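You operate a simulated robot arm through the tools that you are given. There is no shell and no other tool.

You are at the controls of a simulated robot arm. One attempt, no reset.

JOB
Seal the small pasty in the mould and put it on the tray.
Fine: the mould's leaf lies open again.

The check looks at the end state, three seconds after you hand in, the way a careful person would. Anything else that was tipped, shoved, dropped, spilled or broken makes it a failure. A push-on lid holds only when it is set on centred and level and pressed home; a screw cap is set on level and turned clockwise until tight.

ROBOT AND FRAMES
A 6-joint arm with a two-finger parallel gripper, fixed in place. Base frame: the origin is on the floor under the middle of its stand, x ahead of it, y to its left, z up; the work surface is at about z = 840. Lengths are in mm, angles in rad, forces in N, time in s.
With the tool pointing down near the work surface it reaches from about 240 to 640 mm from the base axis. Its first joint turns from -1.152 to 1.152 rad. Payload 2.7 kg.
The TCP is the grasp point between the finger pads, 23 mm short of the fingertips. In the tool frame z runs along the fingers and y along their closing line. The gripper opens to 94 mm. The fingers are 38 mm wide and 10 mm thick; the gripper's body (54 by 96 mm) begins 39 mm behind the TCP.
Orientation is told as [roll, pitch, yaw] about the base's x, y, z axes, in that order, counted from this pose: with the fingers straight down and closing along the base's y, the tool's x points along the base's -x, its y along +y and its z along -z.

CONTROLS
- The arm moves only by the tool arm_command. Its arguments are lists of equal length, an entry for each row: "travel": the shift along the tool's x, y, z in mm, a list of three; "delta_rot": the turn, a rotation vector about the tool's x, y, z in rad, a list of three; "gripper": the opening, from 0 (shut) to 1 (fully open). In form: {"travel": [[tx, ty, tz], ...], "delta_rot": [[rx, ry, rz], ...], "gripper": [gripper, ...]}. A call has 1 to 20 rows; each row shifts and turns the commanded pose from where the row before left it, along the tool's axes as they then stand. Each row takes 0.2 s and may step no farther than 50 mm and 0.15 rad from the row before; otherwise, or with a gripper value out of range, the whole call is refused. Where a pose cannot be reached the arm comes as near as it can. A force on the tool above 90 N (or 10 N above the force at the start of the call, whichever is more), or a blocked arm, ends the call early, and 0.2 s more pass. The fingers move at their own pace (about 45 mm/s each) and stop on an object; they squeeze with about 29 N. The grip force told is the motor's: it shows also when the fingers shut on nothing. Time passes only in rows, and 0.2 s behind the last, so rows that do not move let the fingers close. It gives the time, the measured TCP pose, the force on the tool (base axes), the opening and the grip force at its end, in the units of the frame above (readings bear some noise), with the torque about the TCP (base axes, N m) and any sound that the robot's microphone picked up.
- Cameras (640 x 400 px; columns grow to the right, rows downward): "scene" is fixed at [71.9, -431.9, 1405.8]; the picture's right is [0.80, -0.60, 0.00], its down [-0.34, -0.45, -0.82] and it looks along [0.49, 0.66, -0.57] (base axes); focal length 328 px, centre (320, 200). "wrist" rides on the gripper at [86, 16, -74] in the tool frame; the picture's right is [-0.18, 0.98, 0.00], its down [-0.58, -0.11, -0.81] and it looks along [-0.79, -0.15, 0.59] (tool axes); focal length 243 px, centre (320, 200). There is no depth. A picture from a camera that has moved, and an enlarged one, comes with that camera's place and axes in the base frame and with its lens.
- get_image(camera): a new picture of that camera. No time passes.
- inspect(camera, box): a new picture of the part [left, top, right, bottom] of that camera's present view, enlarged. No time passes.
- hand_in(): hands the job in; it is judged then, once.

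Nothing tells you positions but the pictures and the camera data. Unless the task says otherwise, let go and move clear before handing in.

The tools are called after "Call:" by a JSON object that holds its "op" and its "data". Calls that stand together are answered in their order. arm_command: Moves the arm, as the interface text tells. Its arguments: {"type":"object","properties":{"travel":{"type":"array","items":{"type":"array","items":{"type":"number"}}},"delta_rot":{"type":"array","items":{"type":"array","items":{"type":"number"}}},"gripper":{"type":"array","items":{"type":"number"}}},"required":["travel","delta_rot","gripper"]} The other tools are called the same way: get_image (camera) takes a picture; inspect (camera, box) takes an enlarged picture of a part of a camera's view; hand_in () hands the job in.

At the start:

```text
clock: 0.0
position: [447.0, -91.5, 1185.0]
tool_rot: [0.0, 0.0, 0.001]
ft_force: [-0.3, -0.1, -0.2]
moment: [0.0, -0.01, -0.01]
width: 94.0
gripper_force: 0.1
```

scene: 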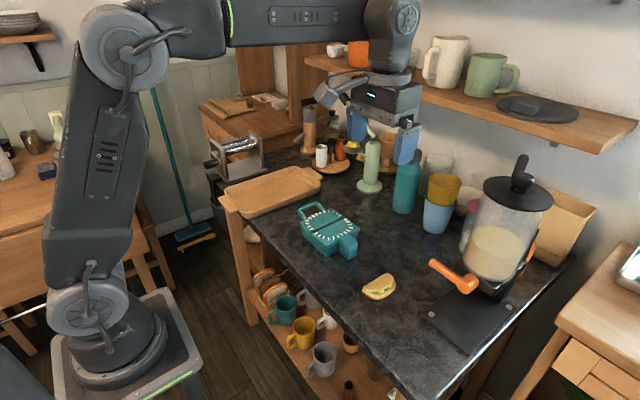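
wrist: 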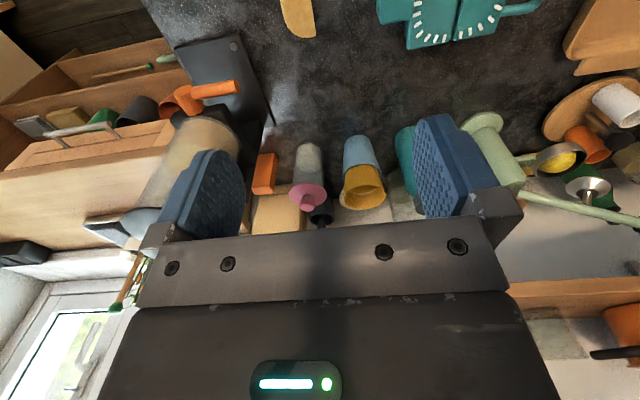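

I see a teal mould on the counter, a small folded pasty near it, and a wooden tray to the left. I'll look closer at each before moving.

Call:
{"op": "inspect", "data": {"camera": "scene", "box": [280, 180, 440, 320]}}

Call:
{"op": "inspect", "data": {"camera": "scene", "box": [200, 130, 360, 250]}}

Call:
{"op": "inspect", "data": {"camera": "wrist", "box": [240, 0, 640, 100]}}

```text
2.86 times, centred on (360, 250) of scene
camera zoom: at [71.9, -431.9, 1405.8], right [0.8, -0.6, 0.0], down [-0.34, -0.45, -0.82], along [0.49, 0.66, -0.57], focal length 936 px, centre (206, 57)
```

zoom: 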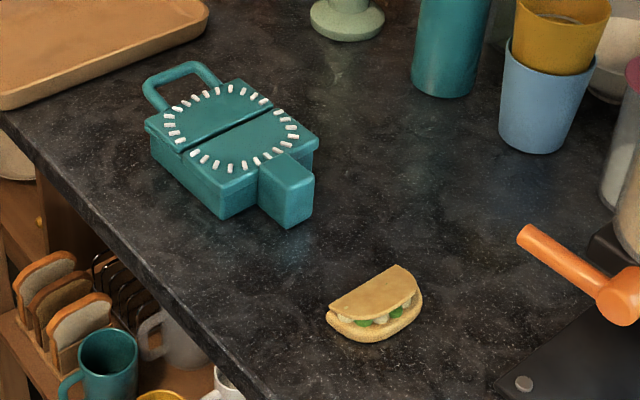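

```text
3.33 times, centred on (280, 190) of scene
camera zoom: at [71.9, -431.9, 1405.8], right [0.8, -0.6, 0.0], down [-0.34, -0.45, -0.82], along [0.49, 0.66, -0.57], focal length 1092 px, centre (453, 233)
```

zoom: 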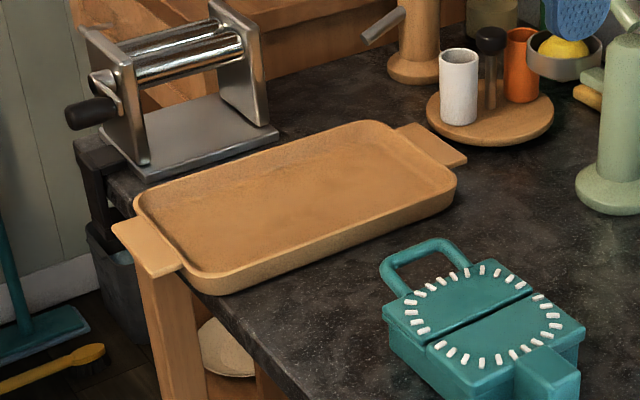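

```text
1.60 times, centred on (440, 50) of wrist
camera zoom: at [361.4, -76.4, 1261.6], right [0.18, 0.98, 0.0], down [0.58, -0.11, 0.81], along [0.79, -0.15, -0.59], focal length 388 px, centre (128, 440)
```

zoom: 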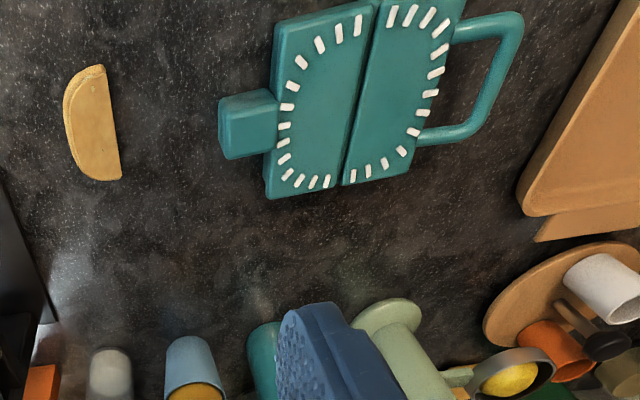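

The pasty lies near (456, -132) with its fold towards +y. The mould's hinge runs about along x near y≈75, with the loop-handled leaf on +y and a block on -y. I'll bring the wrist camera nearer to study the mould.

Call:
{"op": "arm_command", "data": {"travel": [[16, 26, 27], [16, 26, 27], [16, 26, 27], [16, 26, 27], [16, 26, 27], [0, 0, 0]], "delta_rot": [[0, 0, 0], [0, 0, 0], [0, 0, 0], [0, 0, 0], [0, 0, 0], [0, 0, 0]], "gripper": [1, 1, 1, 1, 1, 1]}}

Call:
{"op": "get_image", "data": {"camera": "wrist"}}

Call:
{"op": "get_image", "data": {"camera": "scene"}}

```text
clock: 1.4
position: [365.4, 40.5, 1050.2]
tool_rot: [0.0, 0.0, 0.0]
ft_force: [0.2, 0.4, -0.5]
moment: [-0.01, 0.01, -0.03]
width: 93.9
gripper_force: 0.0
```

```text
taken
camera wrist: at [281.3, 54.4, 1126.6], right [0.18, 0.98, 0.0], down [0.58, -0.11, 0.81], along [0.79, -0.15, -0.59], focal length 243 px, centre (320, 200)
```

wrist: 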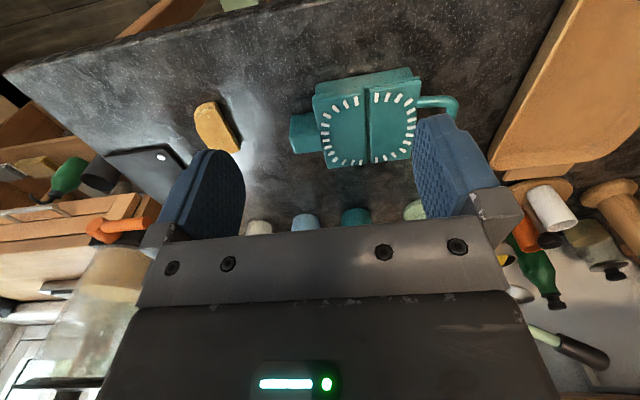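

```text
taken
```

scene: 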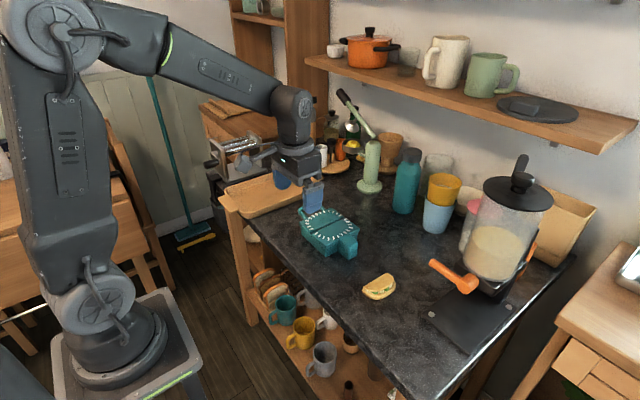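

Call:
{"op": "inspect", "data": {"camera": "wrist", "box": [270, 50, 480, 180]}}

Call:
{"op": "inspect", "data": {"camera": "scene", "box": [290, 195, 370, 265]}}

Call:
{"op": "inspect", "data": {"camera": "scene", "box": [350, 260, 410, 310]}}

Call:
{"op": "inspect", "data": {"camera": "wrist", "box": [160, 80, 280, 170]}}

```text
3.05 times, centred on (375, 115) of wrist
camera zoom: at [281.3, 54.4, 1126.6], right [0.18, 0.98, 0.0], down [0.58, -0.11, 0.81], along [0.79, -0.15, -0.59], focal length 739 px, centre (152, 459)
```

zoom: 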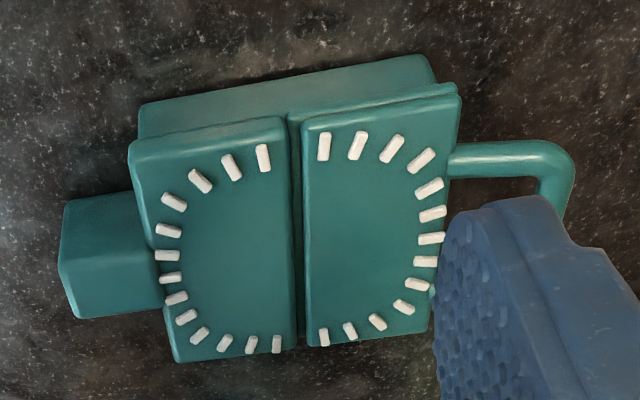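

```text
5.71 times, centred on (330, 230) of scene
camera zoom: at [71.9, -431.8, 1405.8], right [0.8, -0.6, 0.0], down [-0.34, -0.45, -0.82], along [0.49, 0.66, -0.57], focal length 1873 px, centre (263, 29)
```

zoom: 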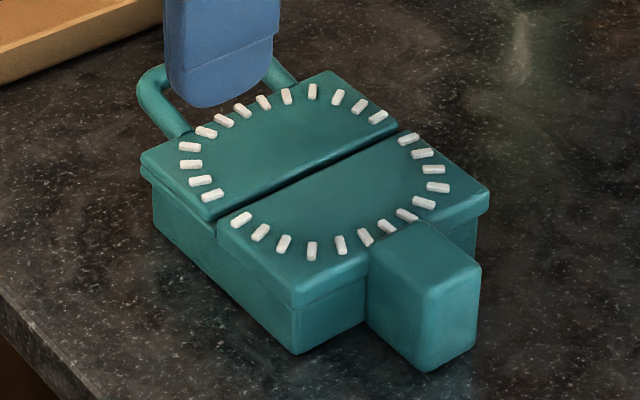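

```text
8.00 times, centred on (380, 285) of scene
camera zoom: at [71.9, -431.8, 1405.8], right [0.8, -0.6, 0.0], down [-0.34, -0.45, -0.82], along [0.49, 0.66, -0.57], focal length 2622 px, centre (-160, -480)
```

zoom: 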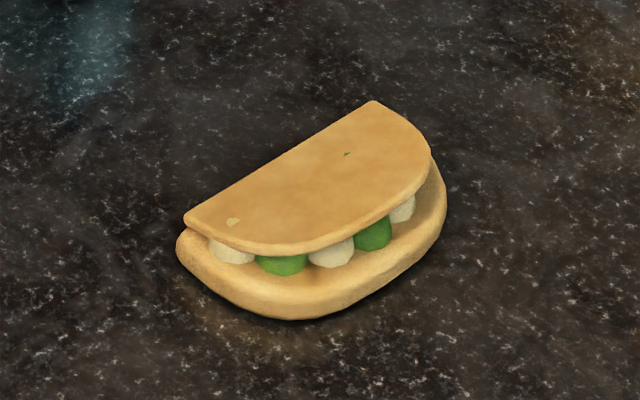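

```text
4.44 times, centred on (220, 125) of wrist
camera zoom: at [281.3, 54.4, 1126.6], right [0.18, 0.98, 0.0], down [0.58, -0.11, 0.81], along [0.79, -0.15, -0.59], focal length 1078 px, centre (764, 533)
```

zoom: 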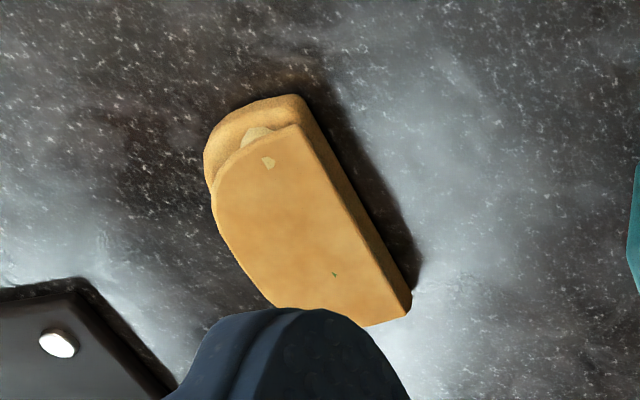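

The mould's two plates are flat with upstanding teeth, top about z≈876, x 427–542; fixed half y≈18–75, leaf y≈80–135, loop bar near y≈177. Next I move above the pasty for a close look.

Call:
{"op": "arm_command", "data": {"travel": [[-13, -34, 18], [-13, -34, 18], [-13, -34, 18], [-13, -34, 18], [-13, -34, 18], [0, 0, 0]], "delta_rot": [[0, 0, 0], [0, 0, 0], [0, 0, 0], [0, 0, 0], [0, 0, 0], [0, 0, 0]], "gripper": [1, 1, 1, 1, 1, 1]}}

Call:
{"op": "inspect", "data": {"camera": "wrist", "box": [160, 0, 480, 200]}}

Call:
{"op": "inspect", "data": {"camera": "scene", "box": [320, 220, 440, 310]}}

```text
clock: 2.8
position: [432.1, -130.8, 960.4]
tool_rot: [-0.001, -0.002, 0.0]
ft_force: [-0.2, -0.2, -0.4]
moment: [0.02, -0.01, -0.03]
width: 94.3
gripper_force: 0.1
```

```text
2.00 times, centred on (320, 100) of wrist
camera zoom: at [346.7, -116.1, 1036.6], right [0.18, 0.98, 0.0], down [0.58, -0.11, 0.81], along [0.79, -0.15, -0.59], focal length 485 px, centre (320, 400)
```

zoom: 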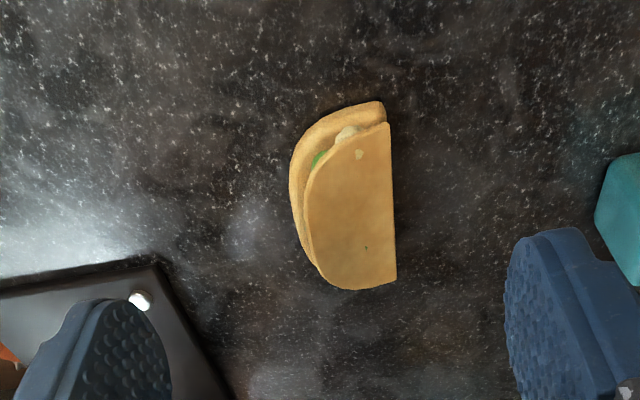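

```text
4.44 times, centred on (380, 265) of scene
camera zoom: at [71.8, -431.9, 1405.8], right [0.8, -0.6, 0.0], down [-0.34, -0.45, -0.82], along [0.49, 0.66, -0.57], focal length 1456 px, centre (53, -89)
```

zoom: 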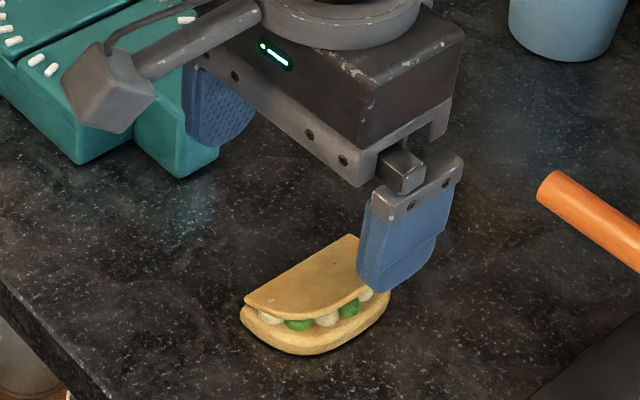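

The pasty's fold is at y≈-108 and it spans x≈428–498, with the curve reaching y≈-148. I'll centre on (463, -128), go down with fingertips a few mm above the counter and check before closing.

Call:
{"op": "arm_command", "data": {"travel": [[-31, 3, 0], [0, 0, 40], [0, 0, 40], [0, 0, 12], [0, 0, 0]], "delta_rot": [[0, 0, 0], [0, 0, 0], [0, 0, 0], [0, 0, 0], [0, 0, 0]], "gripper": [0.8, 0.8, 0.8, 0.8, 0.8]}}

Call:
{"op": "get_image", "data": {"camera": "wrist"}}

Call:
{"op": "inspect", "data": {"camera": "scene", "box": [320, 220, 440, 310]}}

```text
clock: 4.0
position: [463.0, -128.7, 868.3]
tool_rot: [0.001, -0.001, -0.001]
ft_force: [-0.3, -0.1, -0.5]
moment: [0.01, -0.02, 0.02]
width: 75.2
gripper_force: 0.1
```

```text
taken
camera wrist: at [377.1, -113.4, 943.9], right [0.18, 0.98, 0.0], down [0.58, -0.11, 0.81], along [0.79, -0.15, -0.59], focal length 243 px, centre (320, 200)
```

wrist: 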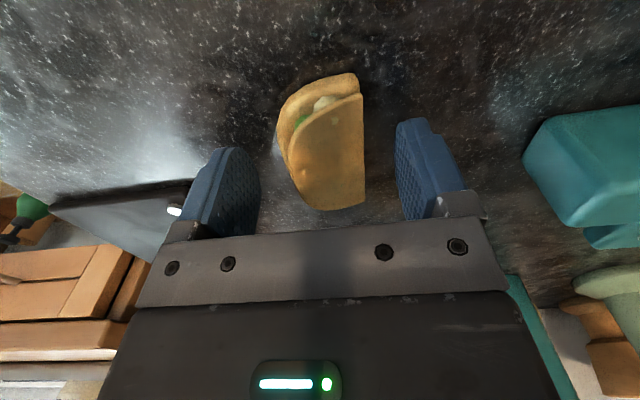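

```text
4.44 times, centred on (380, 265) of scene
camera zoom: at [71.9, -431.9, 1405.8], right [0.8, -0.6, 0.0], down [-0.34, -0.45, -0.82], along [0.49, 0.66, -0.57], focal length 1456 px, centre (53, -89)
```

zoom: 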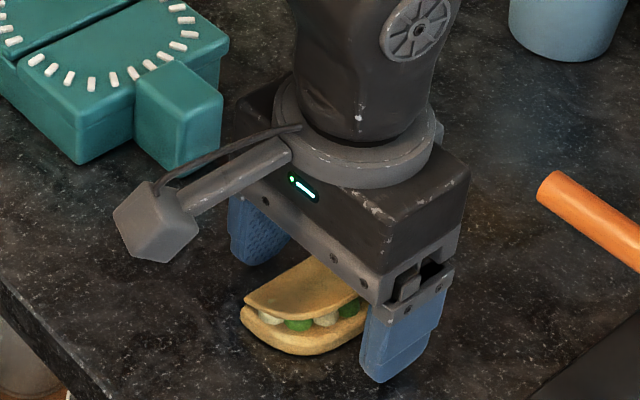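

The pasty sits between the pads. I'll close gently and read the width.

Call:
{"op": "arm_command", "data": {"travel": [[0, 0, 0], [0, 0, 0], [0, 0, 0], [0, 0, 0]], "delta_rot": [[0, 0, 0], [0, 0, 0], [0, 0, 0], [0, 0, 0]], "gripper": [0.5, 0.42, 0.38, 0.38]}}

Call:
{"op": "get_image", "data": {"camera": "wrist"}}

```text
clock: 5.0
position: [462.4, -127.4, 868.5]
tool_rot: [0.0, 0.0, 0.0]
ft_force: [-0.3, 0.2, 0.9]
moment: [-0.02, 0.03, 0.02]
width: 40.7
gripper_force: 29.1
```

```text
taken
camera wrist: at [377.0, -113.3, 944.1], right [0.18, 0.98, 0.0], down [0.58, -0.11, 0.81], along [0.79, -0.15, -0.59], focal length 243 px, centre (320, 200)
```

wrist: 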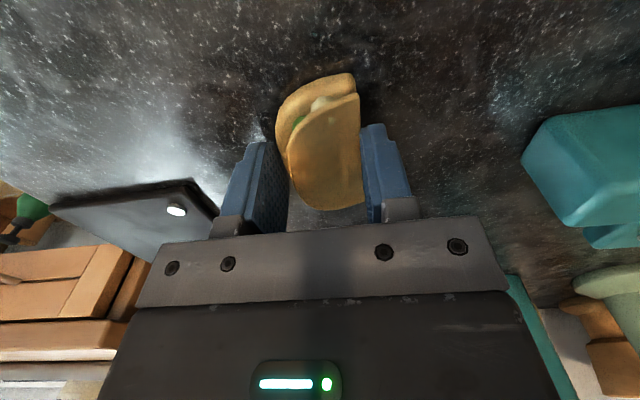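

The pasty is held at 40.7 mm width. I'll lift it and carry it to in front of the mould for a closer look at the teeth.

Call:
{"op": "arm_command", "data": {"travel": [[0, 0, -25], [0, 0, -40], [0, 0, -35], [4, 35, 0], [5, 35, 0], [5, 35, 0], [5, 35, 0], [5, 35, 0], [0, 0, 0]], "delta_rot": [[0, 0, 0], [0, 0, 0], [0, 0, 0], [0, 0, 0], [0, 0, 0], [0, 0, 0], [0, 0, 0], [0, 0, 0], [0, 0, 0]], "gripper": [0.38, 0.38, 0.38, 0.38, 0.38, 0.38, 0.38, 0.38, 0.38]}}

Call:
{"op": "get_image", "data": {"camera": "wrist"}}

Call:
{"op": "inspect", "data": {"camera": "wrist", "box": [240, 0, 480, 150]}}

Call:
{"op": "inspect", "data": {"camera": "scene", "box": [270, 170, 400, 270]}}

```text
clock: 7.0
position: [437.3, 47.3, 968.5]
tool_rot: [0.0, 0.0, 0.0]
ft_force: [-0.2, -0.4, -0.9]
moment: [0.01, -0.03, -0.03]
width: 40.9
gripper_force: 28.9
```

```text
taken
camera wrist: at [352.4, 62.5, 1044.0], right [0.18, 0.98, 0.0], down [0.58, -0.11, 0.81], along [0.79, -0.15, -0.59], focal length 243 px, centre (320, 200)
```

wrist: 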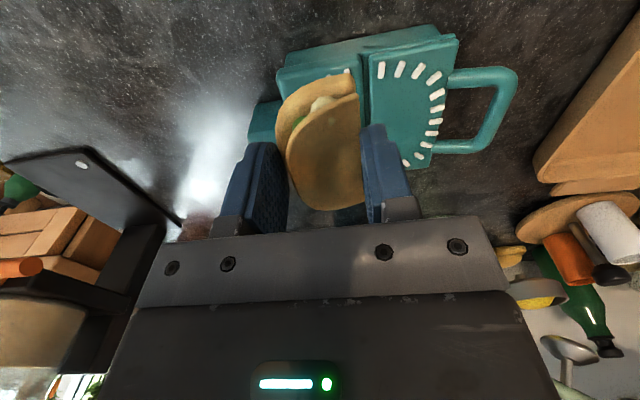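

```text
2.67 times, centred on (360, 75) of wrist
camera zoom: at [352.4, 62.5, 1044.0], right [0.18, 0.98, 0.0], down [0.58, -0.11, 0.81], along [0.79, -0.15, -0.59], focal length 647 px, centre (213, 533)
```

zoom: 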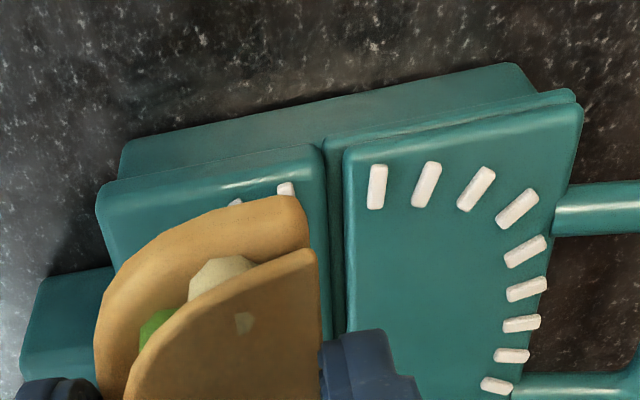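

```text
4.00 times, centred on (335, 220) of scene
camera zoom: at [71.9, -431.8, 1405.8], right [0.8, -0.6, 0.0], down [-0.34, -0.45, -0.82], along [0.49, 0.66, -0.57], focal length 1311 px, centre (260, 120)
```

zoom: 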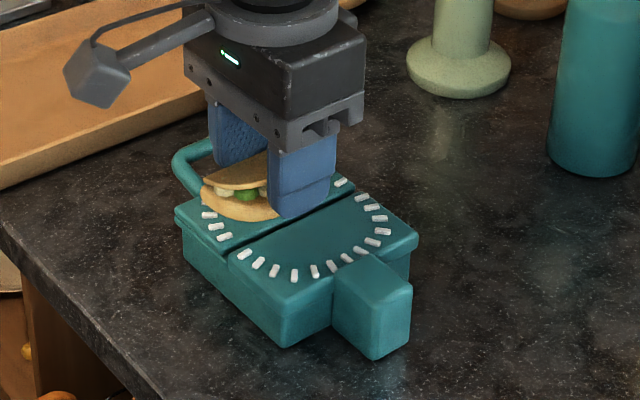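

The ring of teeth is centred about x≈486 with the hinge at y≈78 and its fixed half's apex teeth near y≈25. I'll put the pasty inside that arc, fold at y≈71, first hovering just above.

Call:
{"op": "arm_command", "data": {"travel": [[-24.5, 2, 10], [-24.5, 1.5, 18], [0, 0, 20], [0, 0, 8], [0, 0, 0]], "delta_rot": [[0, 0, 0], [0, 0, 0], [0, 0, 0], [0, 0, 0], [0, 0, 0]], "gripper": [0.38, 0.38, 0.38, 0.38, 0.38]}}

Call:
{"op": "get_image", "data": {"camera": "wrist"}}

Call:
{"op": "inspect", "data": {"camera": "wrist", "box": [200, 40, 440, 190]}}

Call:
{"op": "inspect", "data": {"camera": "scene", "box": [290, 195, 370, 265]}}

```text
clock: 8.2
position: [487.7, 51.1, 912.8]
tool_rot: [0.001, 0.001, -0.001]
ft_force: [0.9, 0.0, -1.1]
moment: [-0.01, -0.01, 0.02]
width: 41.0
gripper_force: 29.5
```

```text
taken
camera wrist: at [402.3, 65.1, 988.6], right [0.18, 0.98, 0.0], down [0.58, -0.11, 0.81], along [0.79, -0.15, -0.59], focal length 243 px, centre (320, 200)
```

wrist: 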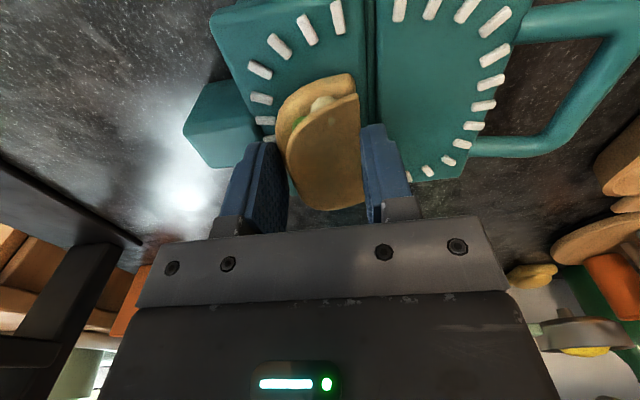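

```text
2.67 times, centred on (320, 115) of wrist
camera zoom: at [402.3, 65.1, 988.6], right [0.18, 0.98, 0.0], down [0.58, -0.11, 0.81], along [0.79, -0.15, -0.59], focal length 647 px, centre (320, 427)
```

zoom: 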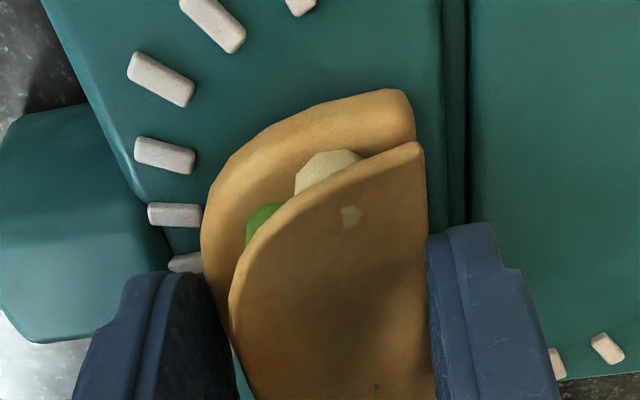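

```text
5.71 times, centred on (330, 230) of scene
camera zoom: at [71.9, -431.9, 1405.8], right [0.8, -0.6, 0.0], down [-0.34, -0.45, -0.82], along [0.49, 0.66, -0.57], focal length 1873 px, centre (263, 29)
```

zoom: 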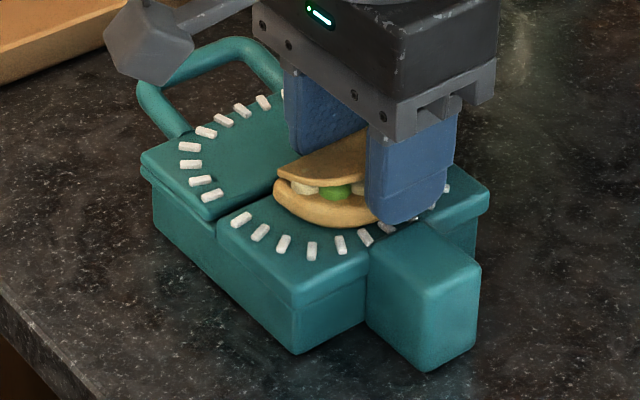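

It hovers about 8 mm over the plate, well centred in the arc. I'll lower it in small steps while watching the force.

Call:
{"op": "arm_command", "data": {"travel": [[0, 0, 3], [0, 0, 3], [0, 0, 0]], "delta_rot": [[0, 0, 0], [0, 0, 0], [0, 0, 0]], "gripper": [0.38, 0.38, 0.38]}}

Call:
{"op": "inspect", "data": {"camera": "scene", "box": [290, 195, 370, 265]}}

```text
clock: 9.0
position: [488.0, 49.9, 911.7]
tool_rot: [0.0, -0.008, 0.001]
ft_force: [-10.9, -0.7, 41.1]
moment: [-0.43, 0.51, -0.1]
width: 40.6
gripper_force: 29.5
```

```text
5.71 times, centred on (330, 230) of scene
camera zoom: at [70.9, -431.9, 1405.9], right [0.8, -0.6, 0.0], down [-0.34, -0.45, -0.82], along [0.49, 0.66, -0.57], focal length 1873 px, centre (263, 29)
```

zoom: 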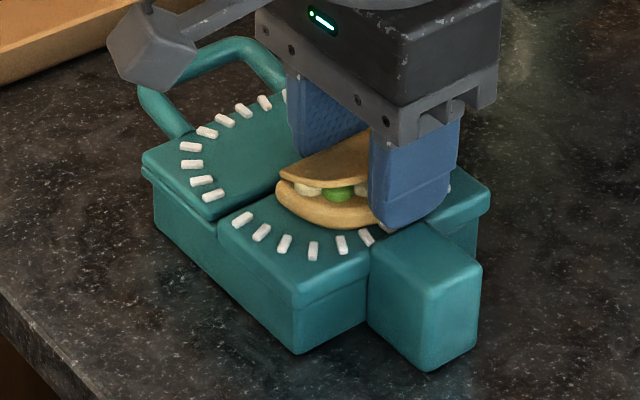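

Contact came earlier than expected (41 N at z≈911.7). I'll look at what is touching before doing anything more.

Call:
{"op": "inspect", "data": {"camera": "wrist", "box": [200, 20, 440, 220]}}

Call:
{"op": "inspect", "data": {"camera": "scene", "box": [315, 205, 365, 240]}}

```text
2.00 times, centred on (320, 120) of wrist
camera zoom: at [402.9, 64.8, 985.6], right [0.18, 0.98, 0.0], down [0.58, -0.11, 0.81], along [0.8, -0.15, -0.59], focal length 485 px, centre (320, 360)
```

zoom: 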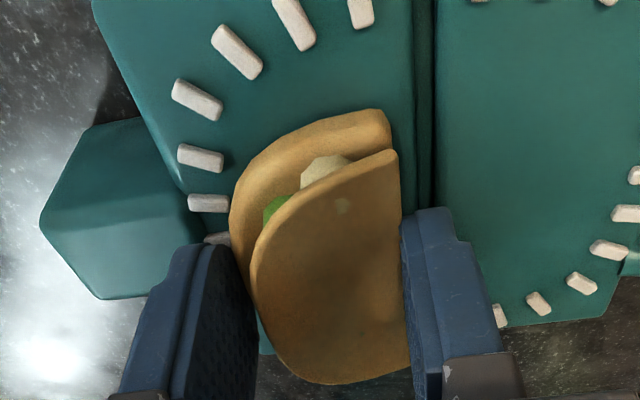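

```text
11.43 times, centred on (340, 222) of scene
camera zoom: at [70.9, -431.9, 1405.9], right [0.8, -0.6, 0.0], down [-0.34, -0.45, -0.82], along [0.49, 0.66, -0.57], focal length 3745 px, centre (91, -57)
```

zoom: 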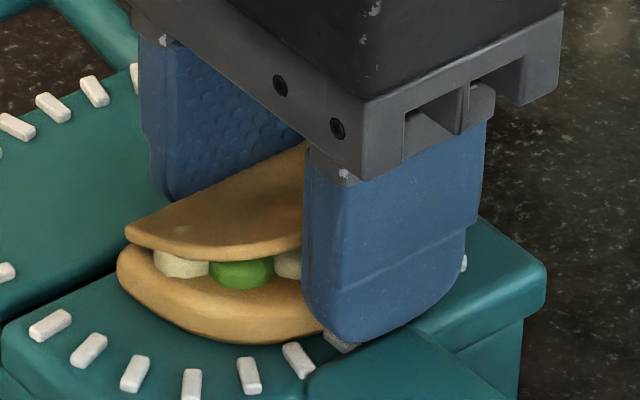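

The tip of the -y finger is right by a tooth and the pasty is essentially on the plate. I'll ease the load by raising the command about 4.5 mm and read the force again.

Call:
{"op": "arm_command", "data": {"travel": [[0, 0, -2.5], [0, 0, -2], [0, 0, 0]], "delta_rot": [[0, 0, 0], [0, 0, 0], [0, 0, 0]], "gripper": [0.38, 0.38, 0.38]}}

Call:
{"op": "inspect", "data": {"camera": "scene", "box": [315, 205, 365, 240]}}

Call:
{"op": "inspect", "data": {"camera": "wrist", "box": [200, 20, 440, 220]}}

```text
clock: 9.8
position: [487.6, 50.4, 911.6]
tool_rot: [-0.001, 0.0, -0.001]
ft_force: [3.4, 0.5, 7.9]
moment: [-0.03, -0.33, 0.05]
width: 40.9
gripper_force: 28.8
```

```text
11.43 times, centred on (340, 222) of scene
camera zoom: at [71.8, -431.8, 1405.8], right [0.8, -0.6, 0.0], down [-0.34, -0.45, -0.82], along [0.49, 0.66, -0.57], focal length 3745 px, centre (91, -57)
```

zoom: 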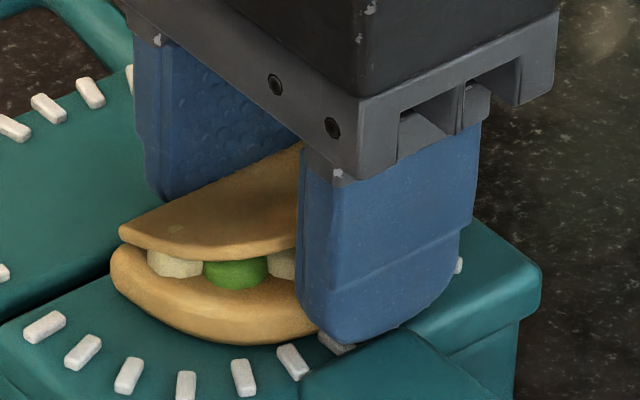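

```text
2.00 times, centred on (320, 120) of wrist
camera zoom: at [402.4, 64.9, 986.6], right [0.18, 0.98, 0.0], down [0.58, -0.11, 0.81], along [0.79, -0.15, -0.59], focal length 485 px, centre (320, 360)
```

zoom: 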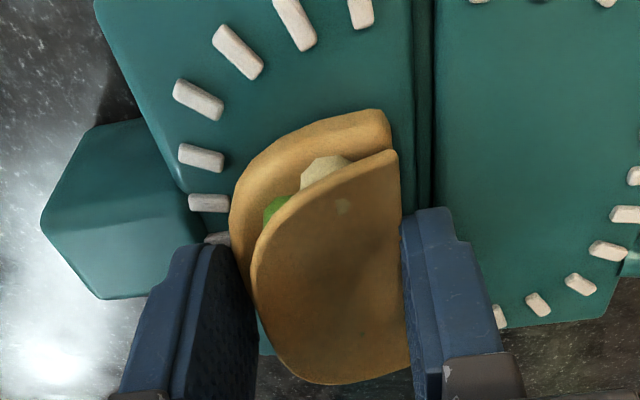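

The residual moment suggests the pasty's far (+x) end is riding on a tooth, so the pasty sits a few mm too far in x. I'll lift a little, shift 5 mm toward -x, and lower again.

Call:
{"op": "arm_command", "data": {"travel": [[0, 0, -5], [5, 0, 0], [0, 0, 3], [0, 0, 0]], "delta_rot": [[0, 0, 0], [0, 0, 0], [0, 0, 0], [0, 0, 0]], "gripper": [0.38, 0.38, 0.38, 0.38]}}

Call:
{"op": "arm_command", "data": {"travel": [[0, 0, 2], [0, 0, 0]], "delta_rot": [[0, 0, 0], [0, 0, 0]], "gripper": [0.38, 0.38]}}

Call:
{"op": "arm_command", "data": {"travel": [[0, 0, 1.5], [0, 0, 0]], "delta_rot": [[0, 0, 0], [0, 0, 0]], "gripper": [0.38, 0.38]}}

```text
clock: 10.8
position: [484.0, 50.3, 914.7]
tool_rot: [0.001, 0.0, 0.001]
ft_force: [-0.5, -0.2, -1.0]
moment: [-0.01, -0.05, -0.02]
width: 40.9
gripper_force: 29.0
```

```text
clock: 11.4
position: [483.2, 50.8, 910.7]
tool_rot: [-0.001, 0.0, -0.001]
ft_force: [0.2, -1.6, 1.1]
moment: [-0.04, 0.02, 0.0]
width: 41.1
gripper_force: 29.3
```

```text
clock: 12.0
position: [483.4, 50.3, 911.2]
tool_rot: [0.0, -0.002, 0.001]
ft_force: [-2.5, -0.2, 8.0]
moment: [-0.16, -0.03, -0.04]
width: 40.7
gripper_force: 29.3
```

Now the first contact is at the -y side (rim apex or finger over the apex teeth). I'll lift slightly, shift 3 mm toward the hinge, and feel again.

Call:
{"op": "arm_command", "data": {"travel": [[0, 0, -4], [0, 3, 0], [0, 0, 2.5], [0, 0, 0]], "delta_rot": [[0, 0, 0], [0, 0, 0], [0, 0, 0], [0, 0, 0]], "gripper": [0.38, 0.38, 0.38, 0.38]}}

Call:
{"op": "arm_command", "data": {"travel": [[0, 0, 1.5], [0, 0, 0]], "delta_rot": [[0, 0, 0], [0, 0, 0]], "gripper": [0.38, 0.38]}}

Call:
{"op": "inspect", "data": {"camera": "scene", "box": [315, 205, 365, 240]}}

Call:
{"op": "inspect", "data": {"camera": "wrist", "box": [160, 20, 480, 220]}}

```text
clock: 13.0
position: [482.0, 54.6, 911.9]
tool_rot: [0.0, -0.001, 0.0]
ft_force: [-0.5, 0.3, -0.5]
moment: [-0.03, -0.01, 0.0]
width: 40.9
gripper_force: 29.2
```

```text
clock: 13.6
position: [482.4, 53.7, 910.3]
tool_rot: [0.0, -0.004, 0.0]
ft_force: [-2.1, -1.1, 8.5]
moment: [-0.21, -0.01, -0.04]
width: 40.8
gripper_force: 28.7
```

```text
11.43 times, centred on (340, 222) of scene
camera zoom: at [71.7, -431.9, 1405.8], right [0.8, -0.6, 0.0], down [-0.34, -0.45, -0.82], along [0.49, 0.66, -0.57], focal length 3745 px, centre (91, -57)
```

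zoom: 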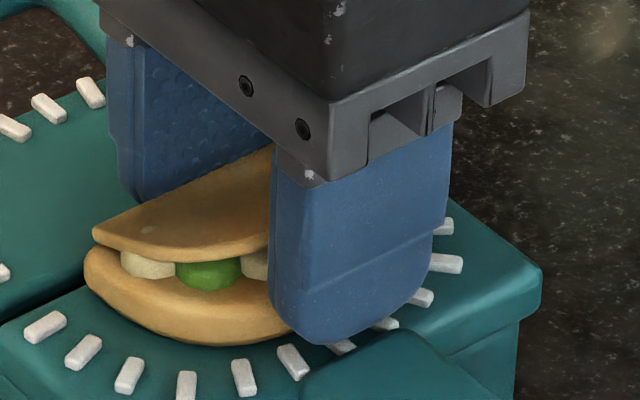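

```text
2.00 times, centred on (320, 120) of wrist
camera zoom: at [397.4, 68.2, 986.3], right [0.18, 0.98, 0.0], down [0.58, -0.11, 0.81], along [0.79, -0.15, -0.59], focal length 485 px, centre (320, 360)
```

zoom: 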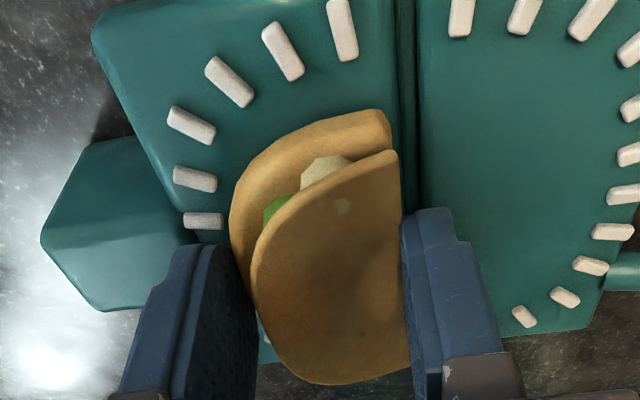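

The contact is at the finger's side, most likely the -y fingertip resting on the apex teeth while the pasty is just above the plate. I'll take the load off, nudge to y≈52, and open so that it settles inside the arc.

Call:
{"op": "arm_command", "data": {"travel": [[0, -2, -2], [0, 0, 0.8], [0, 0, 0]], "delta_rot": [[0, 0, 0], [0, 0, 0], [0, 0, 0]], "gripper": [0.38, 0.38, 0.38]}}

Call:
{"op": "arm_command", "data": {"travel": [[0, 0, 0], [0, 0, 0], [0, 0, 0]], "delta_rot": [[0, 0, 0], [0, 0, 0], [0, 0, 0]], "gripper": [0.48, 0.55, 0.58]}}

Call:
{"op": "inspect", "data": {"camera": "scene", "box": [315, 205, 365, 240]}}

Call:
{"op": "inspect", "data": {"camera": "wrist", "box": [160, 20, 480, 220]}}

```text
clock: 14.4
position: [482.2, 52.0, 910.9]
tool_rot: [0.0, -0.001, 0.0]
ft_force: [0.4, 0.3, -0.5]
moment: [0.01, 0.01, -0.01]
width: 41.1
gripper_force: 28.9
```

```text
clock: 15.2
position: [484.1, 50.9, 911.0]
tool_rot: [0.0, -0.001, -0.001]
ft_force: [-0.7, 0.0, -0.3]
moment: [0.02, -0.01, 0.02]
width: 54.6
gripper_force: 0.1
```

```text
11.43 times, centred on (340, 222) of scene
camera zoom: at [71.9, -431.9, 1405.8], right [0.8, -0.6, 0.0], down [-0.34, -0.45, -0.82], along [0.49, 0.66, -0.57], focal length 3745 px, centre (91, -57)
```

zoom: 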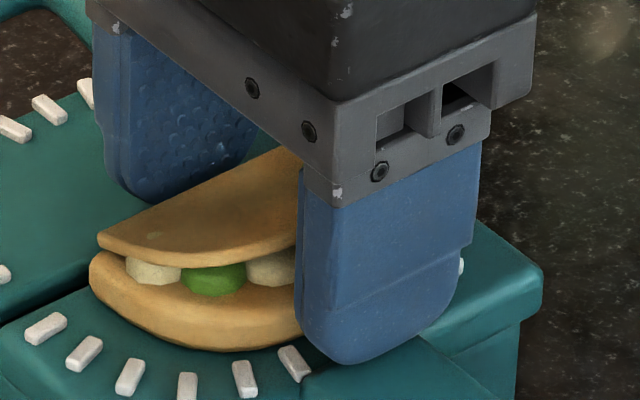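

```text
2.00 times, centred on (320, 120) of wrist
camera zoom: at [397.5, 66.1, 987.0], right [0.18, 0.98, 0.0], down [0.58, -0.11, 0.81], along [0.79, -0.15, -0.59], focal length 485 px, centre (320, 360)
```

zoom: 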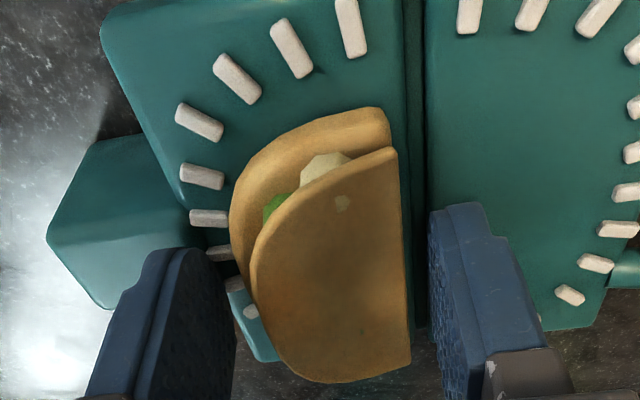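

Released; the pasty rests level inside the arc. I'll rise straight up and check from above.

Call:
{"op": "arm_command", "data": {"travel": [[0, 0, -15], [0, 0, -35], [0, 0, -40], [20, 0, -10], [30, 0, 0], [0, 0, 0]], "delta_rot": [[0, 0, 0], [0, 0, 0], [0, 0, 0], [0, 0, 0], [0, 0, 0], [0, 0, 0]], "gripper": [0.6, 0.7, 0.8, 1, 1, 1]}}

Call:
{"op": "inspect", "data": {"camera": "wrist", "box": [200, 0, 520, 200]}}

Call:
{"op": "inspect", "data": {"camera": "scene", "box": [290, 195, 370, 265]}}

```text
clock: 16.6
position: [433.6, 51.5, 1011.0]
tool_rot: [0.0, 0.0, -0.002]
ft_force: [0.3, 0.1, 0.0]
moment: [0.0, -0.02, -0.01]
width: 94.0
gripper_force: 0.2
```

```text
2.00 times, centred on (360, 100) of wrist
camera zoom: at [347.0, 66.5, 1087.0], right [0.18, 0.98, 0.0], down [0.58, -0.11, 0.81], along [0.79, -0.15, -0.59], focal length 485 px, centre (240, 400)
```

zoom: 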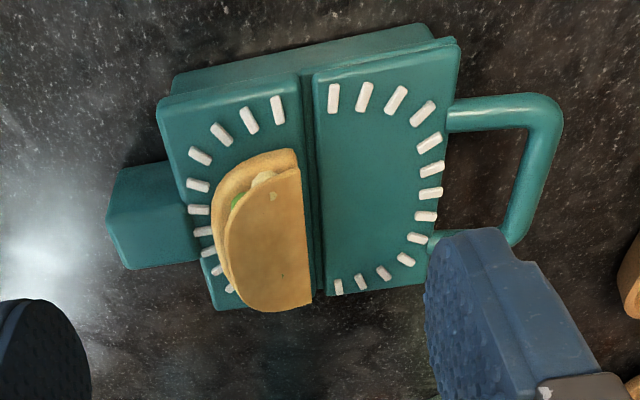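

```text
5.71 times, centred on (330, 230) of scene
camera zoom: at [71.8, -431.9, 1405.8], right [0.8, -0.6, 0.0], down [-0.34, -0.45, -0.82], along [0.49, 0.66, -0.57], focal length 1873 px, centre (263, 29)
```

zoom: 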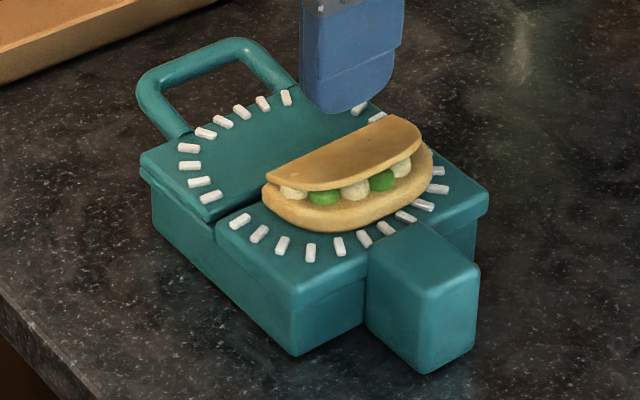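

The pasty sits inside the ring, offset only 2–3 mm. Now I'll look at the loop handle from a clearer angle with the gripper narrowed.

Call:
{"op": "arm_command", "data": {"travel": [[17, 24, 6], [17, 24, 5], [0, 0, 0], [0, 0, 0]], "delta_rot": [[0, 0, 0], [0, 0, 0], [0, 0, 0], [0, 0, 0]], "gripper": [0.6, 0.4, 0.4, 0.4]}}

Call:
{"op": "get_image", "data": {"camera": "wrist"}}

Call:
{"op": "inspect", "data": {"camera": "wrist", "box": [300, 60, 500, 185]}}

Call:
{"op": "inspect", "data": {"camera": "scene", "box": [285, 185, 355, 235]}}

```text
clock: 17.6
position: [398.3, 100.4, 999.2]
tool_rot: [0.0, 0.0, -0.001]
ft_force: [-1.0, -0.8, 0.6]
moment: [-0.02, 0.02, -0.01]
width: 37.6
gripper_force: 0.1
```

```text
taken
camera wrist: at [313.2, 114.4, 1075.8], right [0.18, 0.98, 0.0], down [0.58, -0.11, 0.81], along [0.79, -0.15, -0.59], focal length 243 px, centre (320, 200)
```

wrist: 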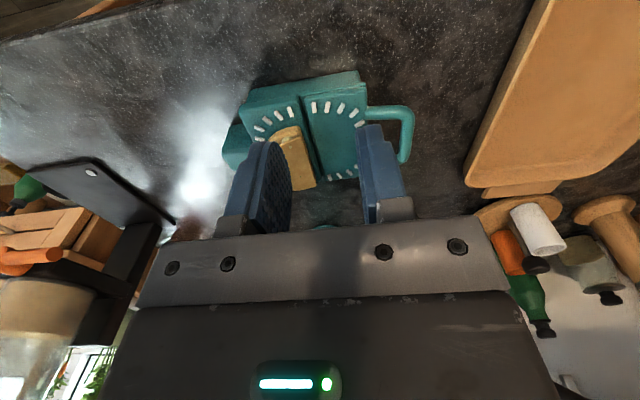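

```text
3.20 times, centred on (400, 122) of wrist
camera zoom: at [313.2, 114.4, 1075.8], right [0.18, 0.98, 0.0], down [0.58, -0.11, 0.81], along [0.79, -0.15, -0.59], focal length 776 px, centre (64, 448)
```

zoom: 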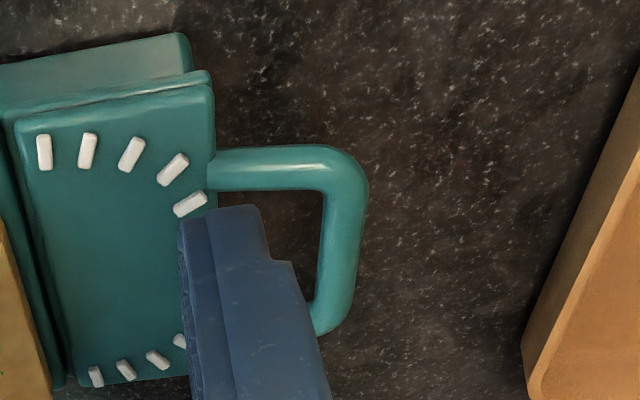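

```text
8.00 times, centred on (320, 210) of scene
camera zoom: at [71.9, -431.9, 1405.8], right [0.8, -0.6, 0.0], down [-0.34, -0.45, -0.82], along [0.49, 0.66, -0.57], focal length 2622 px, centre (320, 120)
```

zoom: 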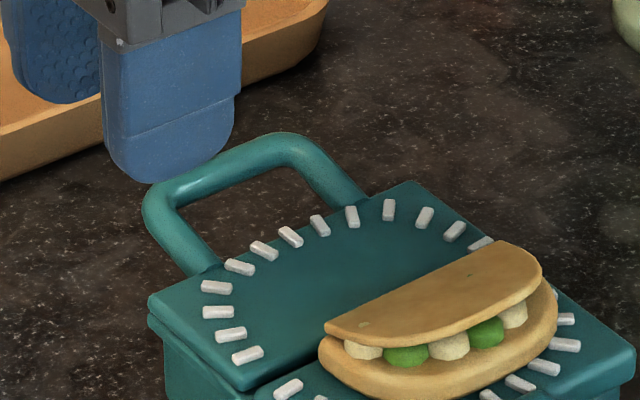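

The loop's outer bar lies along x near y≈174, z≈876, roughly 12 mm thick, with a ~50 mm wide opening centred near x≈485. I'll hover over the bar with the gripper half open to straddle it.

Call:
{"op": "arm_command", "data": {"travel": [[-29, 25, 20], [-29, 25, 20], [-29, 24, 19], [0, 0, 20], [0, 0, 0]], "delta_rot": [[0, 0, 0], [0, 0, 0], [0, 0, 0], [0, 0, 0], [0, 0, 0]], "gripper": [0.47, 0.47, 0.47, 0.47, 0.47]}}

Call:
{"op": "get_image", "data": {"camera": "wrist"}}

Call:
{"op": "inspect", "data": {"camera": "scene", "box": [280, 175, 360, 235]}}

```text
clock: 18.8
position: [485.6, 174.2, 921.6]
tool_rot: [0.0, 0.0, 0.0]
ft_force: [-0.1, 0.4, -0.3]
moment: [-0.03, 0.0, -0.01]
width: 44.3
gripper_force: 0.1
```

```text
taken
camera wrist: at [400.3, 188.6, 997.3], right [0.18, 0.98, 0.0], down [0.58, -0.11, 0.81], along [0.79, -0.15, -0.59], focal length 243 px, centre (320, 200)
```

wrist: 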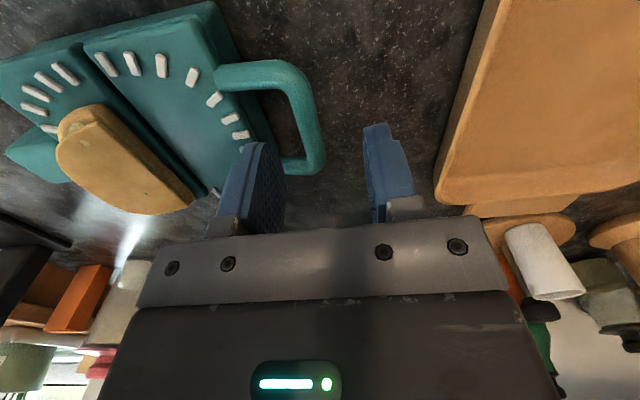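

```text
6.67 times, centred on (320, 205) of scene
camera zoom: at [71.9, -431.9, 1405.8], right [0.8, -0.6, 0.0], down [-0.34, -0.45, -0.82], along [0.49, 0.66, -0.57], focal length 2185 px, centre (320, 167)
```

zoom: 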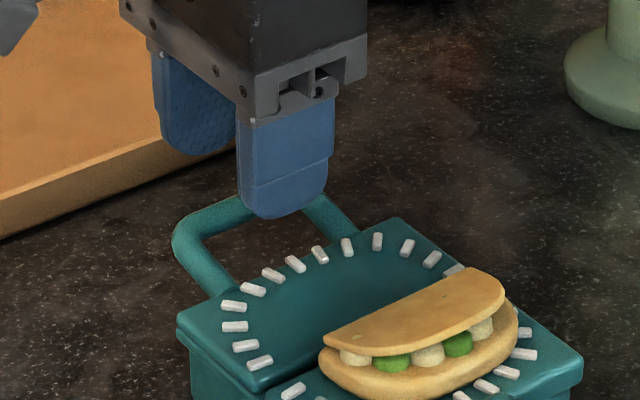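

The bar seems a bit nearer (y≈170) and slightly higher than the plate. I'll shift, go down part way, and check the straddle at close range.

Call:
{"op": "arm_command", "data": {"travel": [[2.5, -4.2, 0], [0, 0, 16], [0, 0, 0]], "delta_rot": [[0, 0, 0], [0, 0, 0], [0, 0, 0]], "gripper": [0.47, 0.47, 0.47]}}

Call:
{"op": "inspect", "data": {"camera": "wrist", "box": [180, 40, 440, 240]}}

Call:
{"op": "inspect", "data": {"camera": "scene", "box": [290, 190, 350, 230]}}

```text
clock: 19.6
position: [483.9, 167.8, 905.8]
tool_rot: [0.001, -0.001, 0.0]
ft_force: [-0.2, -0.2, -0.1]
moment: [0.01, -0.01, 0.04]
width: 44.1
gripper_force: 0.0
```

```text
2.00 times, centred on (310, 140) of wrist
camera zoom: at [398.3, 183.7, 981.1], right [0.18, 0.98, 0.0], down [0.58, -0.11, 0.81], along [0.79, -0.15, -0.59], focal length 485 px, centre (340, 320)
```

zoom: 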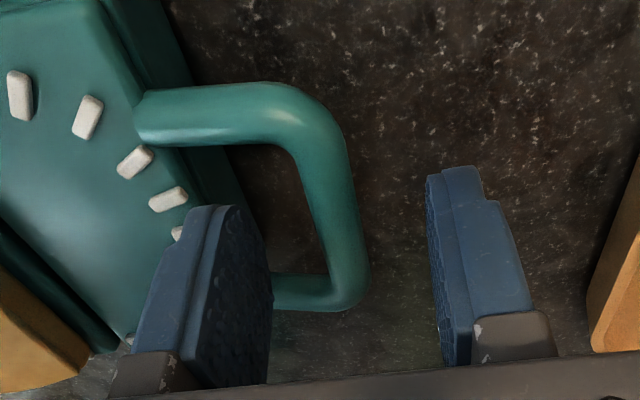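

```text
10.00 times, centred on (320, 210) of scene
camera zoom: at [71.9, -431.9, 1405.8], right [0.8, -0.6, 0.0], down [-0.34, -0.45, -0.82], along [0.49, 0.66, -0.57], focal length 3277 px, centre (320, 100)
```

zoom: 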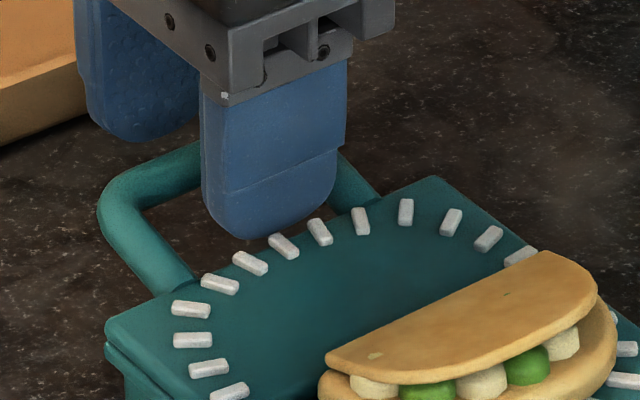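

The bar's centre is nearer y≈166. I'll shift 3.5 mm, go down so the tips pass about 10 mm below the bar, then close on it.

Call:
{"op": "arm_command", "data": {"travel": [[0, -3.5, 0], [0, 0, 6], [0, 0, 6.5], [0, 0, 0]], "delta_rot": [[0, 0, 0], [0, 0, 0], [0, 0, 0], [0, 0, 0]], "gripper": [0.39, 0.39, 0.39, 0.39]}}

Call:
{"op": "inspect", "data": {"camera": "wrist", "box": [180, 40, 440, 240]}}

Call:
{"op": "inspect", "data": {"camera": "scene", "box": [290, 190, 350, 230]}}

```text
clock: 20.6
position: [484.1, 166.1, 892.3]
tool_rot: [0.001, 0.0, 0.0]
ft_force: [0.8, 0.4, 0.0]
moment: [-0.01, 0.0, 0.0]
width: 36.7
gripper_force: 0.0
```

```text
2.00 times, centred on (310, 140) of wrist
camera zoom: at [398.1, 180.4, 968.2], right [0.18, 0.98, 0.0], down [0.58, -0.11, 0.81], along [0.79, -0.15, -0.59], focal length 485 px, centre (340, 320)
```

zoom: 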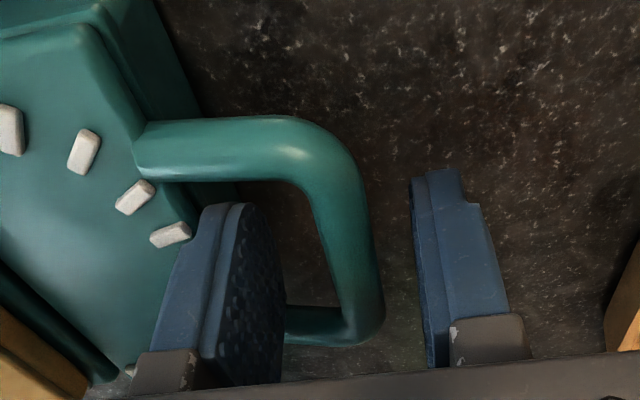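

```text
10.00 times, centred on (320, 210) of scene
camera zoom: at [71.9, -431.9, 1405.8], right [0.8, -0.6, 0.0], down [-0.34, -0.45, -0.82], along [0.49, 0.66, -0.57], focal length 3277 px, centre (320, 100)
```

zoom: 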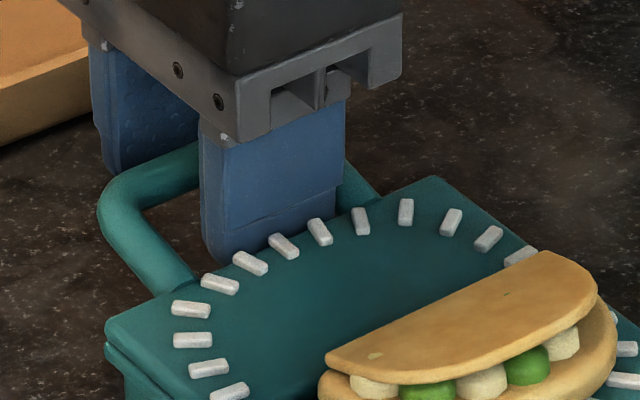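

The bar is straddled and centred. Closing on it.

Call:
{"op": "arm_command", "data": {"travel": [[0, 0, 0], [0, 0, 0], [0, 0, 0]], "delta_rot": [[0, 0, 0], [0, 0, 0], [0, 0, 0]], "gripper": [0.2, 0.1, 0.08]}}

Call:
{"op": "inspect", "data": {"camera": "wrist", "box": [180, 40, 440, 240]}}

Call:
{"op": "inspect", "data": {"camera": "scene", "box": [280, 180, 380, 260]}}

```text
clock: 21.4
position: [483.1, 166.2, 893.1]
tool_rot: [0.0, 0.0, 0.001]
ft_force: [-1.1, 1.9, -0.5]
moment: [0.01, 0.0, -0.01]
width: 11.3
gripper_force: 29.2
```

```text
2.00 times, centred on (310, 140) of wrist
camera zoom: at [398.1, 180.4, 968.3], right [0.18, 0.98, 0.0], down [0.58, -0.11, 0.81], along [0.79, -0.15, -0.59], focal length 485 px, centre (340, 320)
```

zoom: 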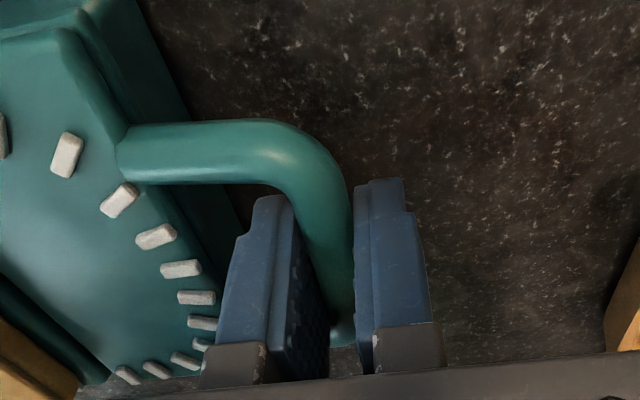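

```text
5.00 times, centred on (330, 220) of scene
camera zoom: at [71.9, -431.8, 1405.8], right [0.8, -0.6, 0.0], down [-0.34, -0.45, -0.82], along [0.49, 0.66, -0.57], focal length 1638 px, centre (270, 100)
```

zoom: 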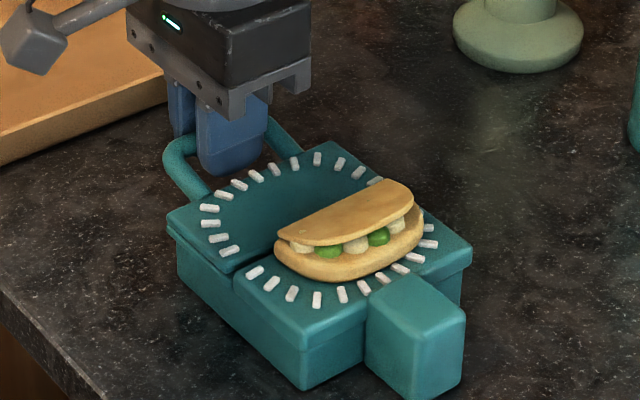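

Grip holds at 11.3 mm (the mould slid about 3 mm toward -y while centring, still where it should be). I'll now swing the leaf up along its arc in small steps, watching the forces.

Call:
{"op": "arm_command", "data": {"travel": [[0, -0.4, -8], [0, -1.1, -8], [0, -2, -7.7], [0, 0, 0]], "delta_rot": [[0, 0, 0], [0, 0, 0], [0, 0, 0], [0, 0, 0]], "gripper": [0.08, 0.08, 0.08, 0.08]}}

Call:
{"op": "inspect", "data": {"camera": "scene", "box": [280, 180, 380, 260]}}

```text
clock: 22.4
position: [483.3, 161.1, 916.9]
tool_rot: [0.0, 0.002, 0.001]
ft_force: [-0.5, 0.1, 0.2]
moment: [0.02, 0.0, -0.04]
width: 11.1
gripper_force: 29.4
```

```text
5.00 times, centred on (330, 220) of scene
camera zoom: at [71.9, -431.9, 1405.8], right [0.8, -0.6, 0.0], down [-0.34, -0.45, -0.82], along [0.49, 0.66, -0.57], focal length 1638 px, centre (270, 100)
```

zoom: 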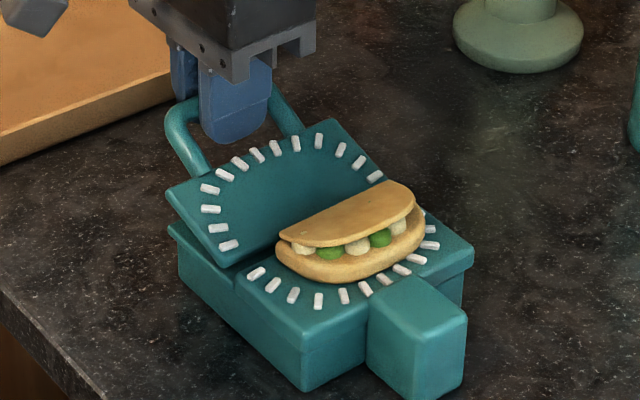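

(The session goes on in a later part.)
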